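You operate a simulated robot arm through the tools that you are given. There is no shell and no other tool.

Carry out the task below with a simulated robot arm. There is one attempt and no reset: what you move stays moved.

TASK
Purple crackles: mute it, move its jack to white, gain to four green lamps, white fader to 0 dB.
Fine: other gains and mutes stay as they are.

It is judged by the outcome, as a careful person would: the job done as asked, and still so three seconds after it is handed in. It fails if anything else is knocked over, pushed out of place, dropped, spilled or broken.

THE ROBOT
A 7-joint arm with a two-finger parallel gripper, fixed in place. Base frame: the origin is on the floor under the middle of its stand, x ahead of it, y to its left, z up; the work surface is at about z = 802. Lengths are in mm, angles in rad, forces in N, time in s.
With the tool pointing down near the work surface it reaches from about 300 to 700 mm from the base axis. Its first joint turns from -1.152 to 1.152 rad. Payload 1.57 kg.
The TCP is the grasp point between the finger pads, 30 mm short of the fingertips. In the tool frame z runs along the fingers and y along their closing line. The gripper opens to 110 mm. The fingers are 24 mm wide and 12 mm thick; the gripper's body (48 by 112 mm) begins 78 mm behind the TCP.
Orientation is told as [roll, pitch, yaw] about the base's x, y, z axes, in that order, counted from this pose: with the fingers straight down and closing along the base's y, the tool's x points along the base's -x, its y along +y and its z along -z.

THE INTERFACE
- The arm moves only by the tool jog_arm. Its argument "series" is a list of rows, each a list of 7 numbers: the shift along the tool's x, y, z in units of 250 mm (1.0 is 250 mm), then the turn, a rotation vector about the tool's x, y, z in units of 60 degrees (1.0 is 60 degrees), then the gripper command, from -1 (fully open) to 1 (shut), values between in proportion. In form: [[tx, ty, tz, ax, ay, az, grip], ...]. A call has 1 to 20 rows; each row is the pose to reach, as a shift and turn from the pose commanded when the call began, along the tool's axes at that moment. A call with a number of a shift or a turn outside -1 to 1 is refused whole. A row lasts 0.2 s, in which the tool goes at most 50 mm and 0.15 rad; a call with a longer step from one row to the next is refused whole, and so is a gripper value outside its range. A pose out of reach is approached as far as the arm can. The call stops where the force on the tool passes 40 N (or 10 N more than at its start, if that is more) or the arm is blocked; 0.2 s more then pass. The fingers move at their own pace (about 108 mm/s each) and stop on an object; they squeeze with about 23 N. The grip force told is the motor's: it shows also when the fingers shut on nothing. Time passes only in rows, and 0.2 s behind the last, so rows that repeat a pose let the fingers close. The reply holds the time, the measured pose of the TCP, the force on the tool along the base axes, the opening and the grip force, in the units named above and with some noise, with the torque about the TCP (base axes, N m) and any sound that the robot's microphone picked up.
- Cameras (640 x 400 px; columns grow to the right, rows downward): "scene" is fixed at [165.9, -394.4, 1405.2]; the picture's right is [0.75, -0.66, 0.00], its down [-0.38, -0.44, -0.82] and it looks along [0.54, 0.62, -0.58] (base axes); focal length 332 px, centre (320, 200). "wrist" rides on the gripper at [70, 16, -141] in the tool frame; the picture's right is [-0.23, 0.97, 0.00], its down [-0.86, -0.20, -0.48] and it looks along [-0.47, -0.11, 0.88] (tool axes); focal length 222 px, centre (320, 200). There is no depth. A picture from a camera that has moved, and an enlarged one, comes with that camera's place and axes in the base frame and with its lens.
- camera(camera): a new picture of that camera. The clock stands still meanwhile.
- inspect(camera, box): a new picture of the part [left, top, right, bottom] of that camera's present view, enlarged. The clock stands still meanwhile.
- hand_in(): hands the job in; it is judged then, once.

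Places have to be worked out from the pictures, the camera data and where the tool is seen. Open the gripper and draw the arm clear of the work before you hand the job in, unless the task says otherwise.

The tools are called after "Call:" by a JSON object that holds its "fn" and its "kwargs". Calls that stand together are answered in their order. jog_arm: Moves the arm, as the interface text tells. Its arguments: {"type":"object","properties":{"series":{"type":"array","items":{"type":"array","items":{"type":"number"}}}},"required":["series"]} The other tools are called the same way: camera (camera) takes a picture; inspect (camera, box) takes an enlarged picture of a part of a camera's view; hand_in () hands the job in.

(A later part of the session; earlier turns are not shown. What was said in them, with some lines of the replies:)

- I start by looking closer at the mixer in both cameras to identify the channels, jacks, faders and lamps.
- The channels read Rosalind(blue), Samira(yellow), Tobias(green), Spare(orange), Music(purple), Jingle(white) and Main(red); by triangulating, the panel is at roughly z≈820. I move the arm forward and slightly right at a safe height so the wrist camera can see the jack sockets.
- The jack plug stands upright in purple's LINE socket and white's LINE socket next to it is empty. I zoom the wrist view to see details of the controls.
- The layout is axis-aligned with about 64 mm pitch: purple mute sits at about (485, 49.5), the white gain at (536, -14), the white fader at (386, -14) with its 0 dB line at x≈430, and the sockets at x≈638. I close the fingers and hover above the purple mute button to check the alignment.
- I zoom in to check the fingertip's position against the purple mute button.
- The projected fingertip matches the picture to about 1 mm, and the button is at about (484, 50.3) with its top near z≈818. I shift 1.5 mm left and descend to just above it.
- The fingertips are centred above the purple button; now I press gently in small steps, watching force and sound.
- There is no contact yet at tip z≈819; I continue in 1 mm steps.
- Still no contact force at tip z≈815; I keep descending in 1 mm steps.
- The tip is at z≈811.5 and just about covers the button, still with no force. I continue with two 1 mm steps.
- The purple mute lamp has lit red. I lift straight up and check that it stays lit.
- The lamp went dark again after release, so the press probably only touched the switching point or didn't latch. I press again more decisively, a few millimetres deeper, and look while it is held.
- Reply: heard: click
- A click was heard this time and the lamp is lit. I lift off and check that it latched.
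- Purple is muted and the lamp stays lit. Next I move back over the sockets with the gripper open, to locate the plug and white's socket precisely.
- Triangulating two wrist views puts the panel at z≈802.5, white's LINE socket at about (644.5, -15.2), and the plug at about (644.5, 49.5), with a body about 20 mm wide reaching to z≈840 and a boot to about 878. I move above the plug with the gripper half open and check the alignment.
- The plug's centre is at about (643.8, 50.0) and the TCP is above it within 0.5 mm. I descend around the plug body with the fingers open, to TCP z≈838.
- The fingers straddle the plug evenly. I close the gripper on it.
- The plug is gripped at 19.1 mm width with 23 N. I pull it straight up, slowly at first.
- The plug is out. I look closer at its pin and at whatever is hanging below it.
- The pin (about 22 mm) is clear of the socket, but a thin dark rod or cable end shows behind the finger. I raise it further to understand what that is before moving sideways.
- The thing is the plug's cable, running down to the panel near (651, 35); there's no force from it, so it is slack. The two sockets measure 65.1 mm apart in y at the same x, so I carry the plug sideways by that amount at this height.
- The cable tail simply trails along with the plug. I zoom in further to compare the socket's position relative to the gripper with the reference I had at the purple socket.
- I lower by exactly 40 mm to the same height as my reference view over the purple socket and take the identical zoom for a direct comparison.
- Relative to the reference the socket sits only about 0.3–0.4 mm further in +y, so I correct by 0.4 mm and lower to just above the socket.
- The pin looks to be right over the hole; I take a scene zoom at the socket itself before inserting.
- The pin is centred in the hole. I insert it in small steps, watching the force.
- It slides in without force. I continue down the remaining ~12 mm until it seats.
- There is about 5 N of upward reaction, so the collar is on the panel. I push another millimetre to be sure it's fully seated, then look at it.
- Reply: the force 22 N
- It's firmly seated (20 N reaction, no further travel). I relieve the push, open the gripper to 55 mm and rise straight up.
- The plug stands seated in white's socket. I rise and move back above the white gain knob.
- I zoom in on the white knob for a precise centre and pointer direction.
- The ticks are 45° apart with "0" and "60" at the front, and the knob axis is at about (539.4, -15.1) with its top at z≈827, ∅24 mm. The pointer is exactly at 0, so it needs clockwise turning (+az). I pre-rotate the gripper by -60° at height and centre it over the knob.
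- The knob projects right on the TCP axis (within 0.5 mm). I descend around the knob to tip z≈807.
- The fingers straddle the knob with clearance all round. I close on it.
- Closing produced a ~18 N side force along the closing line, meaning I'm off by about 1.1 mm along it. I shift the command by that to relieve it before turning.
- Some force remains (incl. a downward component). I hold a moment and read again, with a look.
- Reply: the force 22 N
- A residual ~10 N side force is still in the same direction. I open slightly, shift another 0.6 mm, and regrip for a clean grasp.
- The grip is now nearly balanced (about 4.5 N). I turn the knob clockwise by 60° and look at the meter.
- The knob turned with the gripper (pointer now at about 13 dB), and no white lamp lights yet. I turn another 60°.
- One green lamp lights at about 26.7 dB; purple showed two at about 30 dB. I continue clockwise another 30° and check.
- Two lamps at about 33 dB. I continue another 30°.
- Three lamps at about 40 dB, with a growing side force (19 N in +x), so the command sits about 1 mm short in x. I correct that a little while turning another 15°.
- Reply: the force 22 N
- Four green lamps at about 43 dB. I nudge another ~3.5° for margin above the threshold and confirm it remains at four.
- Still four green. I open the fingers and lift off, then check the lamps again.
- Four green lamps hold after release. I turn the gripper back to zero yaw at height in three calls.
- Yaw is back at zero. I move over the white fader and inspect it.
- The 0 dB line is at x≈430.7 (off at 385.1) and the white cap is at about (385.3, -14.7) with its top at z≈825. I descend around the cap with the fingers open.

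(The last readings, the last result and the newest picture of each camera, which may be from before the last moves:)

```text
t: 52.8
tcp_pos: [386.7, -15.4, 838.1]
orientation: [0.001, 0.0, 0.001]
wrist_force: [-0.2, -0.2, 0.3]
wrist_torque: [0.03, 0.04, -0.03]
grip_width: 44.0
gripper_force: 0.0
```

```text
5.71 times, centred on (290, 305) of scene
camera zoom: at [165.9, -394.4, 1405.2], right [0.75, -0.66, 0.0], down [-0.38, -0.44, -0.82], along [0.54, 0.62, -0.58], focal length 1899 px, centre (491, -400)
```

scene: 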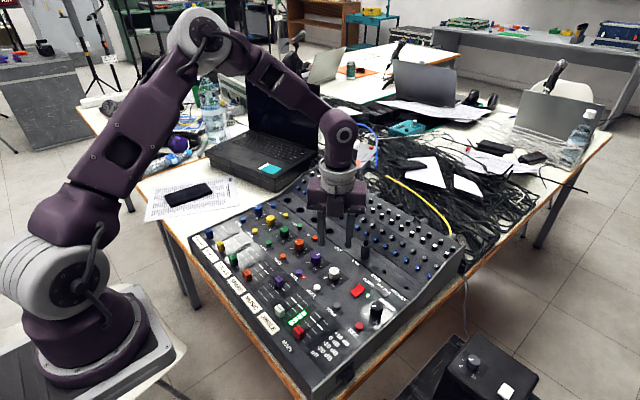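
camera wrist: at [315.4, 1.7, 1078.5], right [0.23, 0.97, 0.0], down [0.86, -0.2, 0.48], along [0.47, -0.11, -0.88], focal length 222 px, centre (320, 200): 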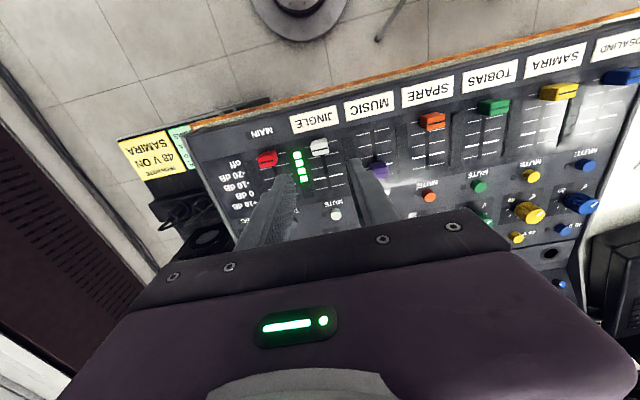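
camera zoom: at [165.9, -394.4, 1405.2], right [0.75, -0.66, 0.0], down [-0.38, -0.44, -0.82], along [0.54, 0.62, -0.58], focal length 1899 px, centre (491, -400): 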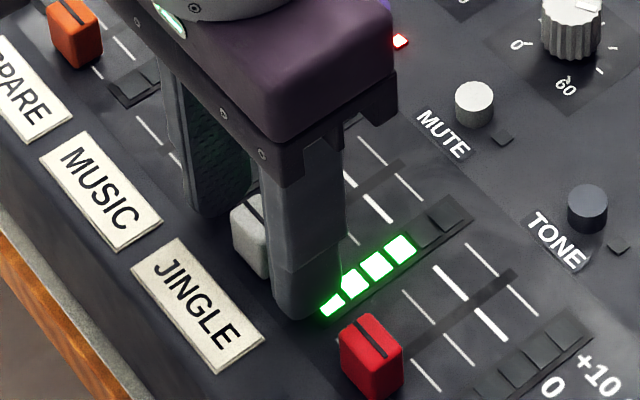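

The cap sits centred between the fingers. I close on it gently.

Call:
{"fn": "jog_arm", "kwargs": {"series": [[0, 0, 0, 0, 0, 0, 0.45], [0, 0, 0, 0, 0, 0, 0.6], [0, 0, 0, 0, 0, 0, 0.8], [0, 0, 0, 0, 0, 0, 1], [0, 0, 0, 0, 0, 0, 1]]}}

Call:
{"fn": "inspect", "kwargs": {"camera": "wrist", "box": [250, 100, 390, 210]}}

```text
t: 54.0
tcp_pos: [385.1, -15.1, 837.8]
orientation: [0.0, 0.001, 0.0]
wrist_force: [-0.1, 7.5, -1.9]
wrist_torque: [0.15, 0.03, -0.02]
grip_width: 19.1
gripper_force: 33.3
```

```text
3.64 times, centred on (320, 155) of wrist
camera zoom: at [315.2, 1.4, 979.6], right [0.23, 0.97, 0.0], down [0.86, -0.2, 0.48], along [0.47, -0.11, -0.88], focal length 808 px, centre (320, 364)
```

zoom: 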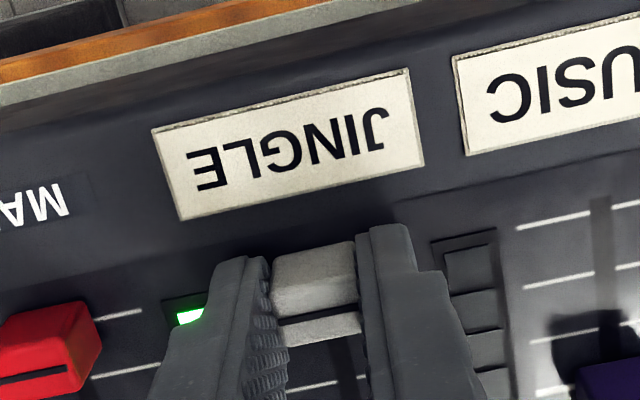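

Gripped (7.5 N side force only). I slide the fader forward by 45.4 mm toward the 0 dB line.

Call:
{"fn": "jog_arm", "kwargs": {"series": [[-0.01, 0.0015, 0, 0, 0, 0, 1], [-0.03, 0.0015, 0, 0, 0, 0, 1], [-0.06, 0.0015, 0, 0, 0, 0, 1], [-0.09, 0.0015, 0, 0, 0, 0, 1], [-0.12, 0.0015, 0, 0, 0, 0, 1], [-0.15, 0.0015, 0, 0, 0, 0, 1], [-0.17, 0.0015, 0, 0, 0, 0, 1], [-0.1816, 0.0015, 0, 0, 0, 0, 1], [-0.1816, 0.0015, 0, 0, 0, 0, 1]]}}

Call:
{"fn": "inspect", "kwargs": {"camera": "wrist", "box": [250, 100, 390, 210]}}

Call:
{"fn": "inspect", "kwargs": {"camera": "scene", "box": [240, 260, 340, 340]}}

```text
t: 56.0
tcp_pos: [432.4, -13.7, 837.5]
orientation: [0.001, -0.002, -0.001]
wrist_force: [0.1, -1.3, 31.9]
wrist_torque: [-0.02, 0.0, 0.0]
grip_width: 18.8
gripper_force: 33.2
```

```text
3.64 times, centred on (320, 155) of wrist
camera zoom: at [360.7, 1.6, 979.0], right [0.23, 0.97, 0.0], down [0.85, -0.2, 0.48], along [0.47, -0.11, -0.88], focal length 808 px, centre (320, 364)
```

zoom: 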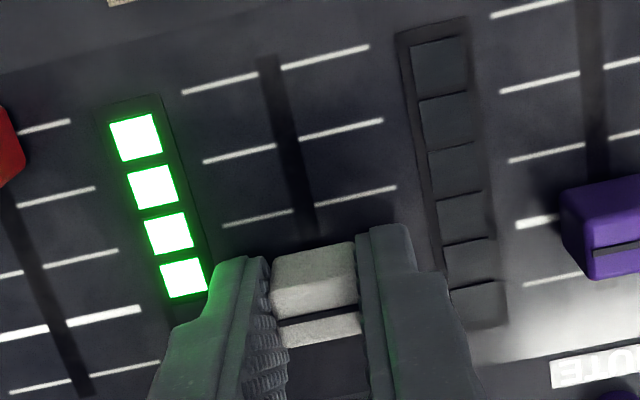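

```text
5.00 times, centred on (290, 300) of scene
camera zoom: at [165.4, -394.4, 1405.3], right [0.75, -0.66, 0.0], down [-0.38, -0.44, -0.82], along [0.54, 0.62, -0.58], focal length 1661 px, centre (470, -300)
```

zoom: 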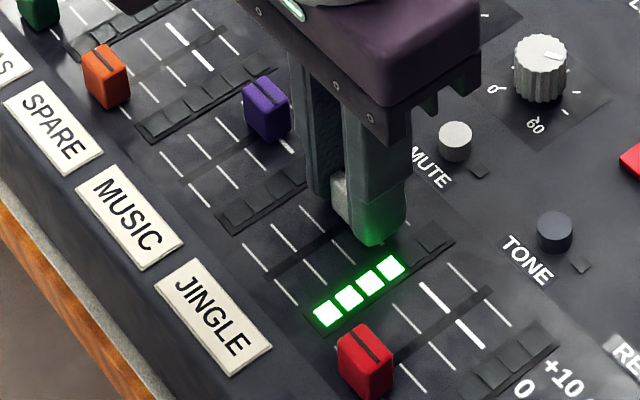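

The fader has moved with the gripper and the meter still shows four green. I open the fingers and lift to check the fader's position against the 0 dB line.

Call:
{"fn": "jog_arm", "kwargs": {"series": [[0, 0, 0, 0, 0, 0, 0.6], [0, 0, 0, 0, 0, 0, 0.2], [0, 0, 0, 0, 0, 0, 0.2], [0, 0, -0.1, 0, 0, 0, 0.2], [0, 0, -0.25, 0, 0, 0, 0.2], [0, 0, -0.396, 0, 0, 0, 0.2], [0, 0, -0.396, 0, 0, 0, 0.2]]}}

Call:
{"fn": "inspect", "kwargs": {"camera": "wrist", "box": [270, 100, 370, 180]}}

Call:
{"fn": "inspect", "kwargs": {"camera": "scene", "box": [250, 260, 320, 320]}}

```text
t: 57.6
tcp_pos: [431.9, -14.6, 937.0]
orientation: [0.001, 0.0, 0.001]
wrist_force: [0.0, 0.0, 1.2]
wrist_torque: [0.03, 0.01, -0.01]
grip_width: 43.9
gripper_force: 0.1
```

```text
5.00 times, centred on (320, 140) of wrist
camera zoom: at [361.3, 1.3, 1078.3], right [0.23, 0.97, 0.0], down [0.86, -0.2, 0.48], along [0.47, -0.11, -0.88], focal length 1111 px, centre (320, 500)
```

zoom: 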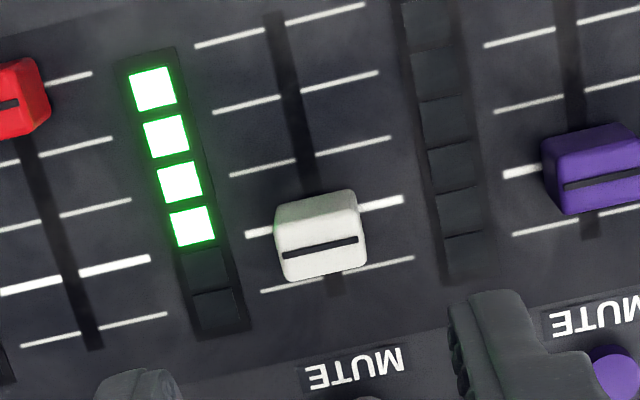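

```text
6.67 times, centred on (285, 290) of scene
camera zoom: at [165.8, -394.4, 1405.2], right [0.75, -0.66, 0.0], down [-0.38, -0.44, -0.82], along [0.54, 0.62, -0.58], focal length 2215 px, centre (553, -400)
```

zoom: 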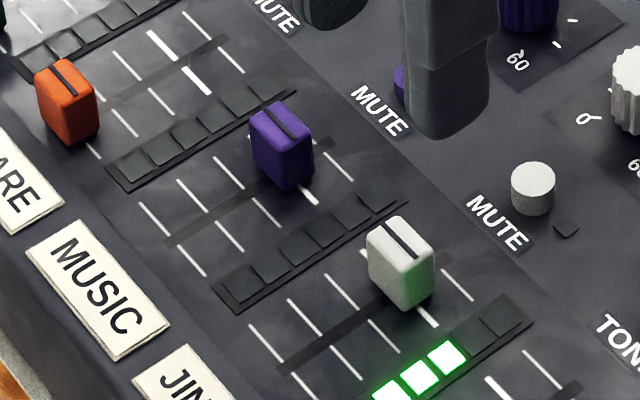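

White's cap looks to be at x≈431.1 versus the 0 dB line at 430.5 (and purple's cap at 430.3). I zoom in more to measure the residual accurately.

Call:
{"fn": "inspect", "kwargs": {"camera": "wrist", "box": [305, 125, 345, 157]}}

Call:
{"fn": "inspect", "kwargs": {"camera": "wrist", "box": [345, 115, 385, 147]}}

Call:
{"fn": "inspect", "kwargs": {"camera": "scene", "box": [285, 285, 325, 320]}}

Call:
{"fn": "inspect", "kwargs": {"camera": "scene", "box": [265, 265, 305, 300]}}

```text
12.50 times, centred on (325, 141) of wrist
camera zoom: at [361.3, 1.3, 1078.3], right [0.23, 0.97, 0.0], down [0.86, -0.2, 0.48], along [0.47, -0.11, -0.88], focal length 2776 px, centre (258, 938)
```

zoom: 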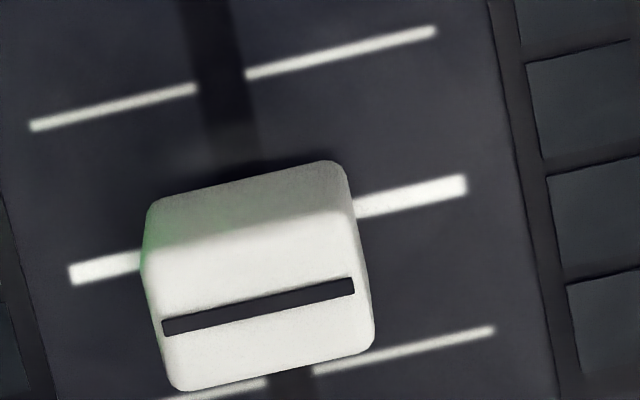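

```text
12.50 times, centred on (365, 131) of wrist
camera zoom: at [361.3, 1.3, 1078.3], right [0.23, 0.97, 0.0], down [0.86, -0.2, 0.48], along [0.47, -0.11, -0.88], focal length 2776 px, centre (-242, 1062)
```

zoom: 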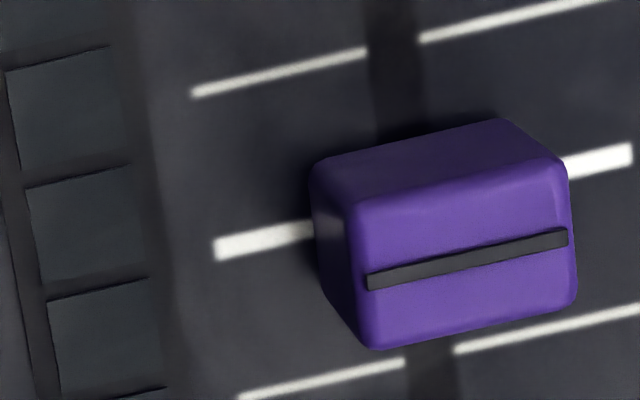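

```text
11.43 times, centred on (305, 302) of scene
camera zoom: at [165.8, -394.4, 1405.2], right [0.75, -0.66, 0.0], down [-0.38, -0.44, -0.82], along [0.54, 0.62, -0.58], focal length 3797 px, centre (491, -971)
```

zoom: 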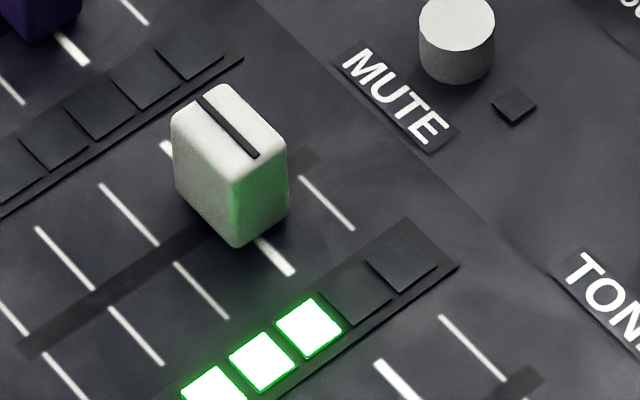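

```text
11.43 times, centred on (285, 282) of scene
camera zoom: at [165.8, -394.4, 1405.2], right [0.75, -0.66, 0.0], down [-0.38, -0.44, -0.82], along [0.54, 0.62, -0.58], focal length 3797 px, centre (720, -743)
```

zoom: 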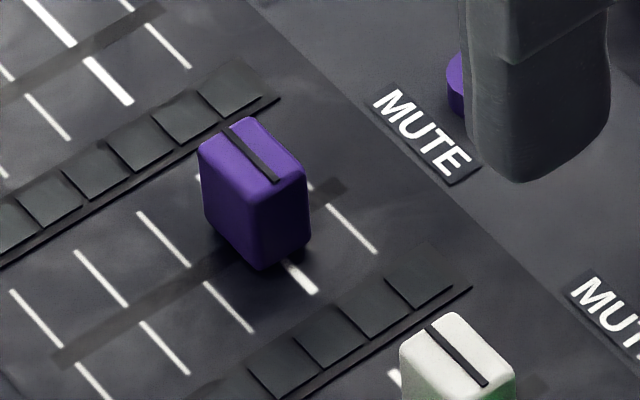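

Comparing with purple's cap and the off-position reference, white's line is about 0.85 mm beyond the 0 dB mark. I go back down, regrip, and pull it back by that amount.

Call:
{"fn": "jog_arm", "kwargs": {"series": [[0, 0, 0.12, 0, 0, 0, 0.2], [0, 0, 0.24, 0, 0, 0, 0.2], [0, 0, 0.34, 0, 0, 0, 0.2], [0, 0, 0.392, 0, 0, 0, 0.2], [0, 0, 0.392, 0, 0, 0, 0.2]]}}

Call:
{"fn": "jog_arm", "kwargs": {"series": [[0, 0, 0, 0, 0, 0, 0.45], [0, 0, 0, 0, 0, 0, 0.6], [0, 0, 0, 0, 0, 0, 0.8], [0, 0, 0, 0, 0, 0, 1], [0, 0, 0, 0, 0, 0, 1]]}}

```text
t: 58.8
tcp_pos: [431.1, -15.7, 838.4]
orientation: [0.0, 0.0, 0.0]
wrist_force: [-0.3, -0.4, -0.9]
wrist_torque: [0.0, 0.0, 0.0]
grip_width: 43.9
gripper_force: 0.1
```

```text
t: 60.0
tcp_pos: [432.5, -14.9, 838.0]
orientation: [0.001, -0.002, 0.001]
wrist_force: [-0.1, 7.5, -1.2]
wrist_torque: [0.14, 0.0, -0.04]
grip_width: 18.8
gripper_force: 33.6
```

Gripped cleanly with low forces. I pull back by 0.85 mm, then release and lift.

Call:
{"fn": "jog_arm", "kwargs": {"series": [[0.0017, 0, 0, 0, 0, 0, 1], [0.0034, 0, 0, 0, 0, 0, 1], [0.0034, 0, 0, 0, 0, 0, 1], [0.0034, 0, 0, 0, 0, 0, 1]]}}

Call:
{"fn": "jog_arm", "kwargs": {"series": [[0, 0, 0, 0, 0, 0, 0.6], [0, 0, 0, 0, 0, 0, 0.2], [0, 0, 0, 0, 0, 0, 0.2], [0, 0, -0.1, 0, 0, 0, 0.2], [0, 0, -0.25, 0, 0, 0, 0.2], [0, 0, -0.392, 0, 0, 0, 0.2], [0, 0, -0.392, 0, 0, 0, 0.2]]}}

Call:
{"fn": "inspect", "kwargs": {"camera": "wrist", "box": [305, 125, 345, 157]}}

Call:
{"fn": "inspect", "kwargs": {"camera": "wrist", "box": [345, 115, 385, 147]}}

```text
t: 61.0
tcp_pos: [431.3, -14.9, 837.8]
orientation: [-0.001, 0.001, 0.0]
wrist_force: [0.7, 6.1, -1.9]
wrist_torque: [0.12, -0.15, -0.01]
grip_width: 18.7
gripper_force: 33.1
```

```text
t: 62.6
tcp_pos: [430.8, -14.0, 934.9]
orientation: [0.0, 0.0, 0.001]
wrist_force: [-0.2, -0.2, -1.1]
wrist_torque: [0.02, 0.05, -0.02]
grip_width: 44.1
gripper_force: 0.2
```

```text
12.50 times, centred on (325, 141) of wrist
camera zoom: at [359.6, 2.0, 1077.6], right [0.23, 0.97, 0.0], down [0.86, -0.2, 0.48], along [0.47, -0.11, -0.88], focal length 2776 px, centre (258, 938)
```

zoom: 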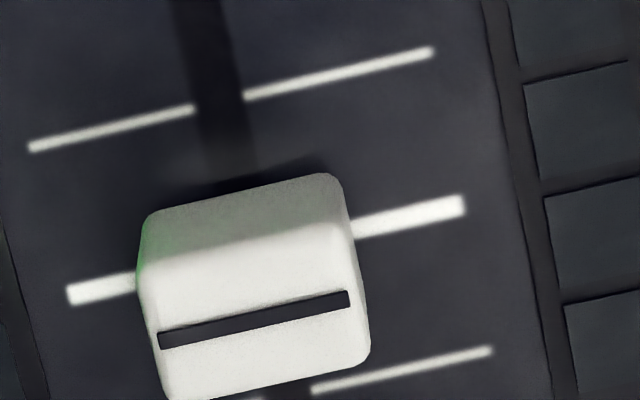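

```text
12.50 times, centred on (365, 131) of wrist
camera zoom: at [359.6, 2.0, 1077.6], right [0.23, 0.97, 0.0], down [0.86, -0.2, 0.48], along [0.47, -0.11, -0.88], focal length 2776 px, centre (-242, 1062)
```

zoom: 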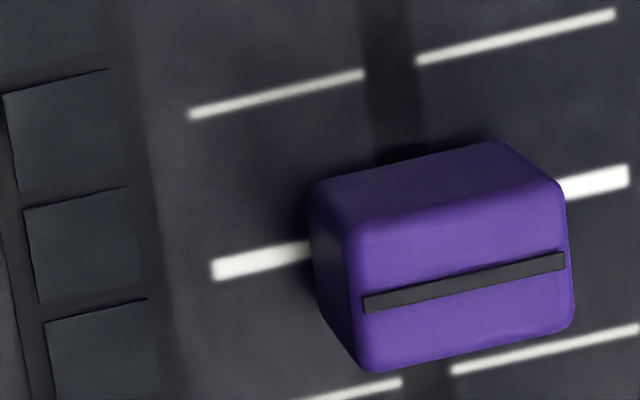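

White's cap line now coincides with the 0 dB mark to about 0.1 mm, same as purple's. I raise the arm clear with the gripper open and check everything.

Call:
{"fn": "jog_arm", "kwargs": {"series": [[0, 0, -0.16, 0, 0, 0, 0.0], [0, 0, -0.34, 0, 0, 0, -0.5], [0.06, 0.05, -0.5, 0, 0, 0, -1], [0.14, 0.1, -0.62, 0, 0, 0, -1], [0.3, 0.1, -0.62, 0, 0, 0, -1], [0.3, 0.1, -0.62, 0, 0, 0, -1]]}}

Call:
{"fn": "camera", "kwargs": {"camera": "scene"}}

Call:
{"fn": "inspect", "kwargs": {"camera": "scene", "box": [180, 180, 420, 350]}}

Call:
{"fn": "inspect", "kwargs": {"camera": "scene", "box": [250, 240, 370, 330]}}

Call:
{"fn": "camera", "kwargs": {"camera": "wrist"}}

```text
t: 64.0
tcp_pos: [357.0, 12.6, 1091.5]
orientation: [-0.001, -0.001, 0.001]
wrist_force: [0.6, -0.4, 0.2]
wrist_torque: [0.03, -0.03, -0.05]
grip_width: 110.1
gripper_force: 0.0
```

```text
taken
```

scene: 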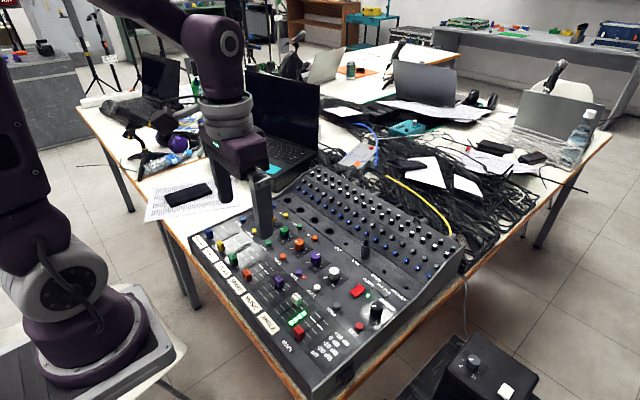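

```text
2.35 times, centred on (300, 265) of scene
camera zoom: at [165.8, -394.4, 1405.2], right [0.75, -0.66, 0.0], down [-0.38, -0.44, -0.82], along [0.54, 0.62, -0.58], focal length 782 px, centre (367, 47)
```

zoom: 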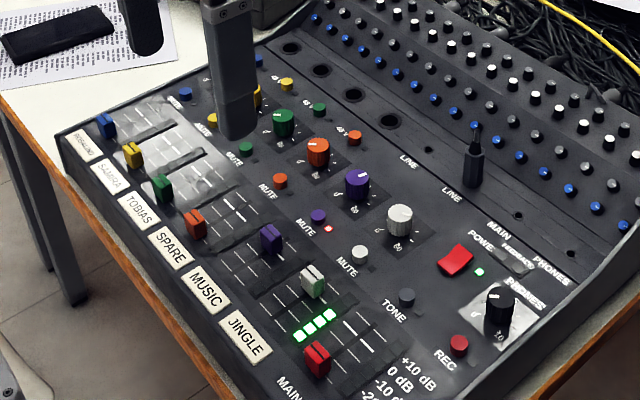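

```text
4.44 times, centred on (310, 285) of scene
camera zoom: at [165.8, -394.4, 1405.2], right [0.75, -0.66, 0.0], down [-0.38, -0.44, -0.82], along [0.54, 0.62, -0.58], focal length 1477 px, centre (364, -178)
```

zoom: 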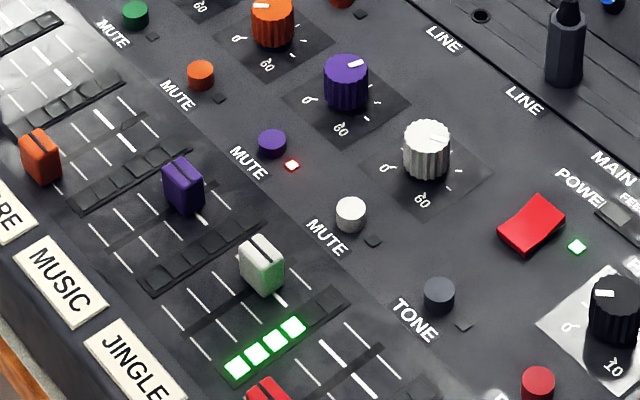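

```text
taken
camera wrist: at [285.1, 27.5, 1233.7], right [0.23, 0.97, 0.0], down [0.86, -0.2, 0.48], along [0.47, -0.11, -0.88], focal length 222 px, centre (320, 200)
```

wrist: 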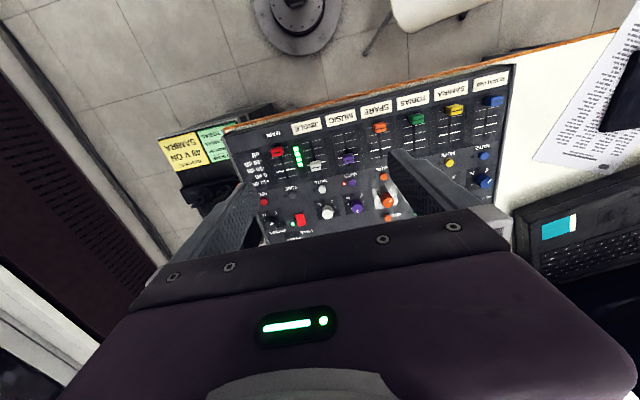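

The end state is as asked: purple's mute lamp is lit, the jack is seated in white's LINE socket, and four green lamps are showing. White's fader is on the 0 dB line, everything else is unchanged, and the arm is clear with the gripper open, so I hand in.

Call:
{"fn": "hand_in", "kwargs": {}}

```text
The job is handed in.
```

The job is done and handed in; I checked each item in the final pictures before handing in.

- **Purple mute:** it's on and its red lamp is lit. My first press was too shallow and didn't latch, so I pressed again until it clicked.
- **Jack:** moved from purple's LINE socket to white's and pushed fully home.
- **White gain:** about 44 dB, showing four green lamps. They stayed lit after I let go and moved the fader.
- **White fader:** on the 0 dB line. I overshot by just under 1 mm at first and pulled it back.

I didn't touch any other gain or mute. Nothing was knocked or pushed out of place, and the arm is clear with the gripper open.
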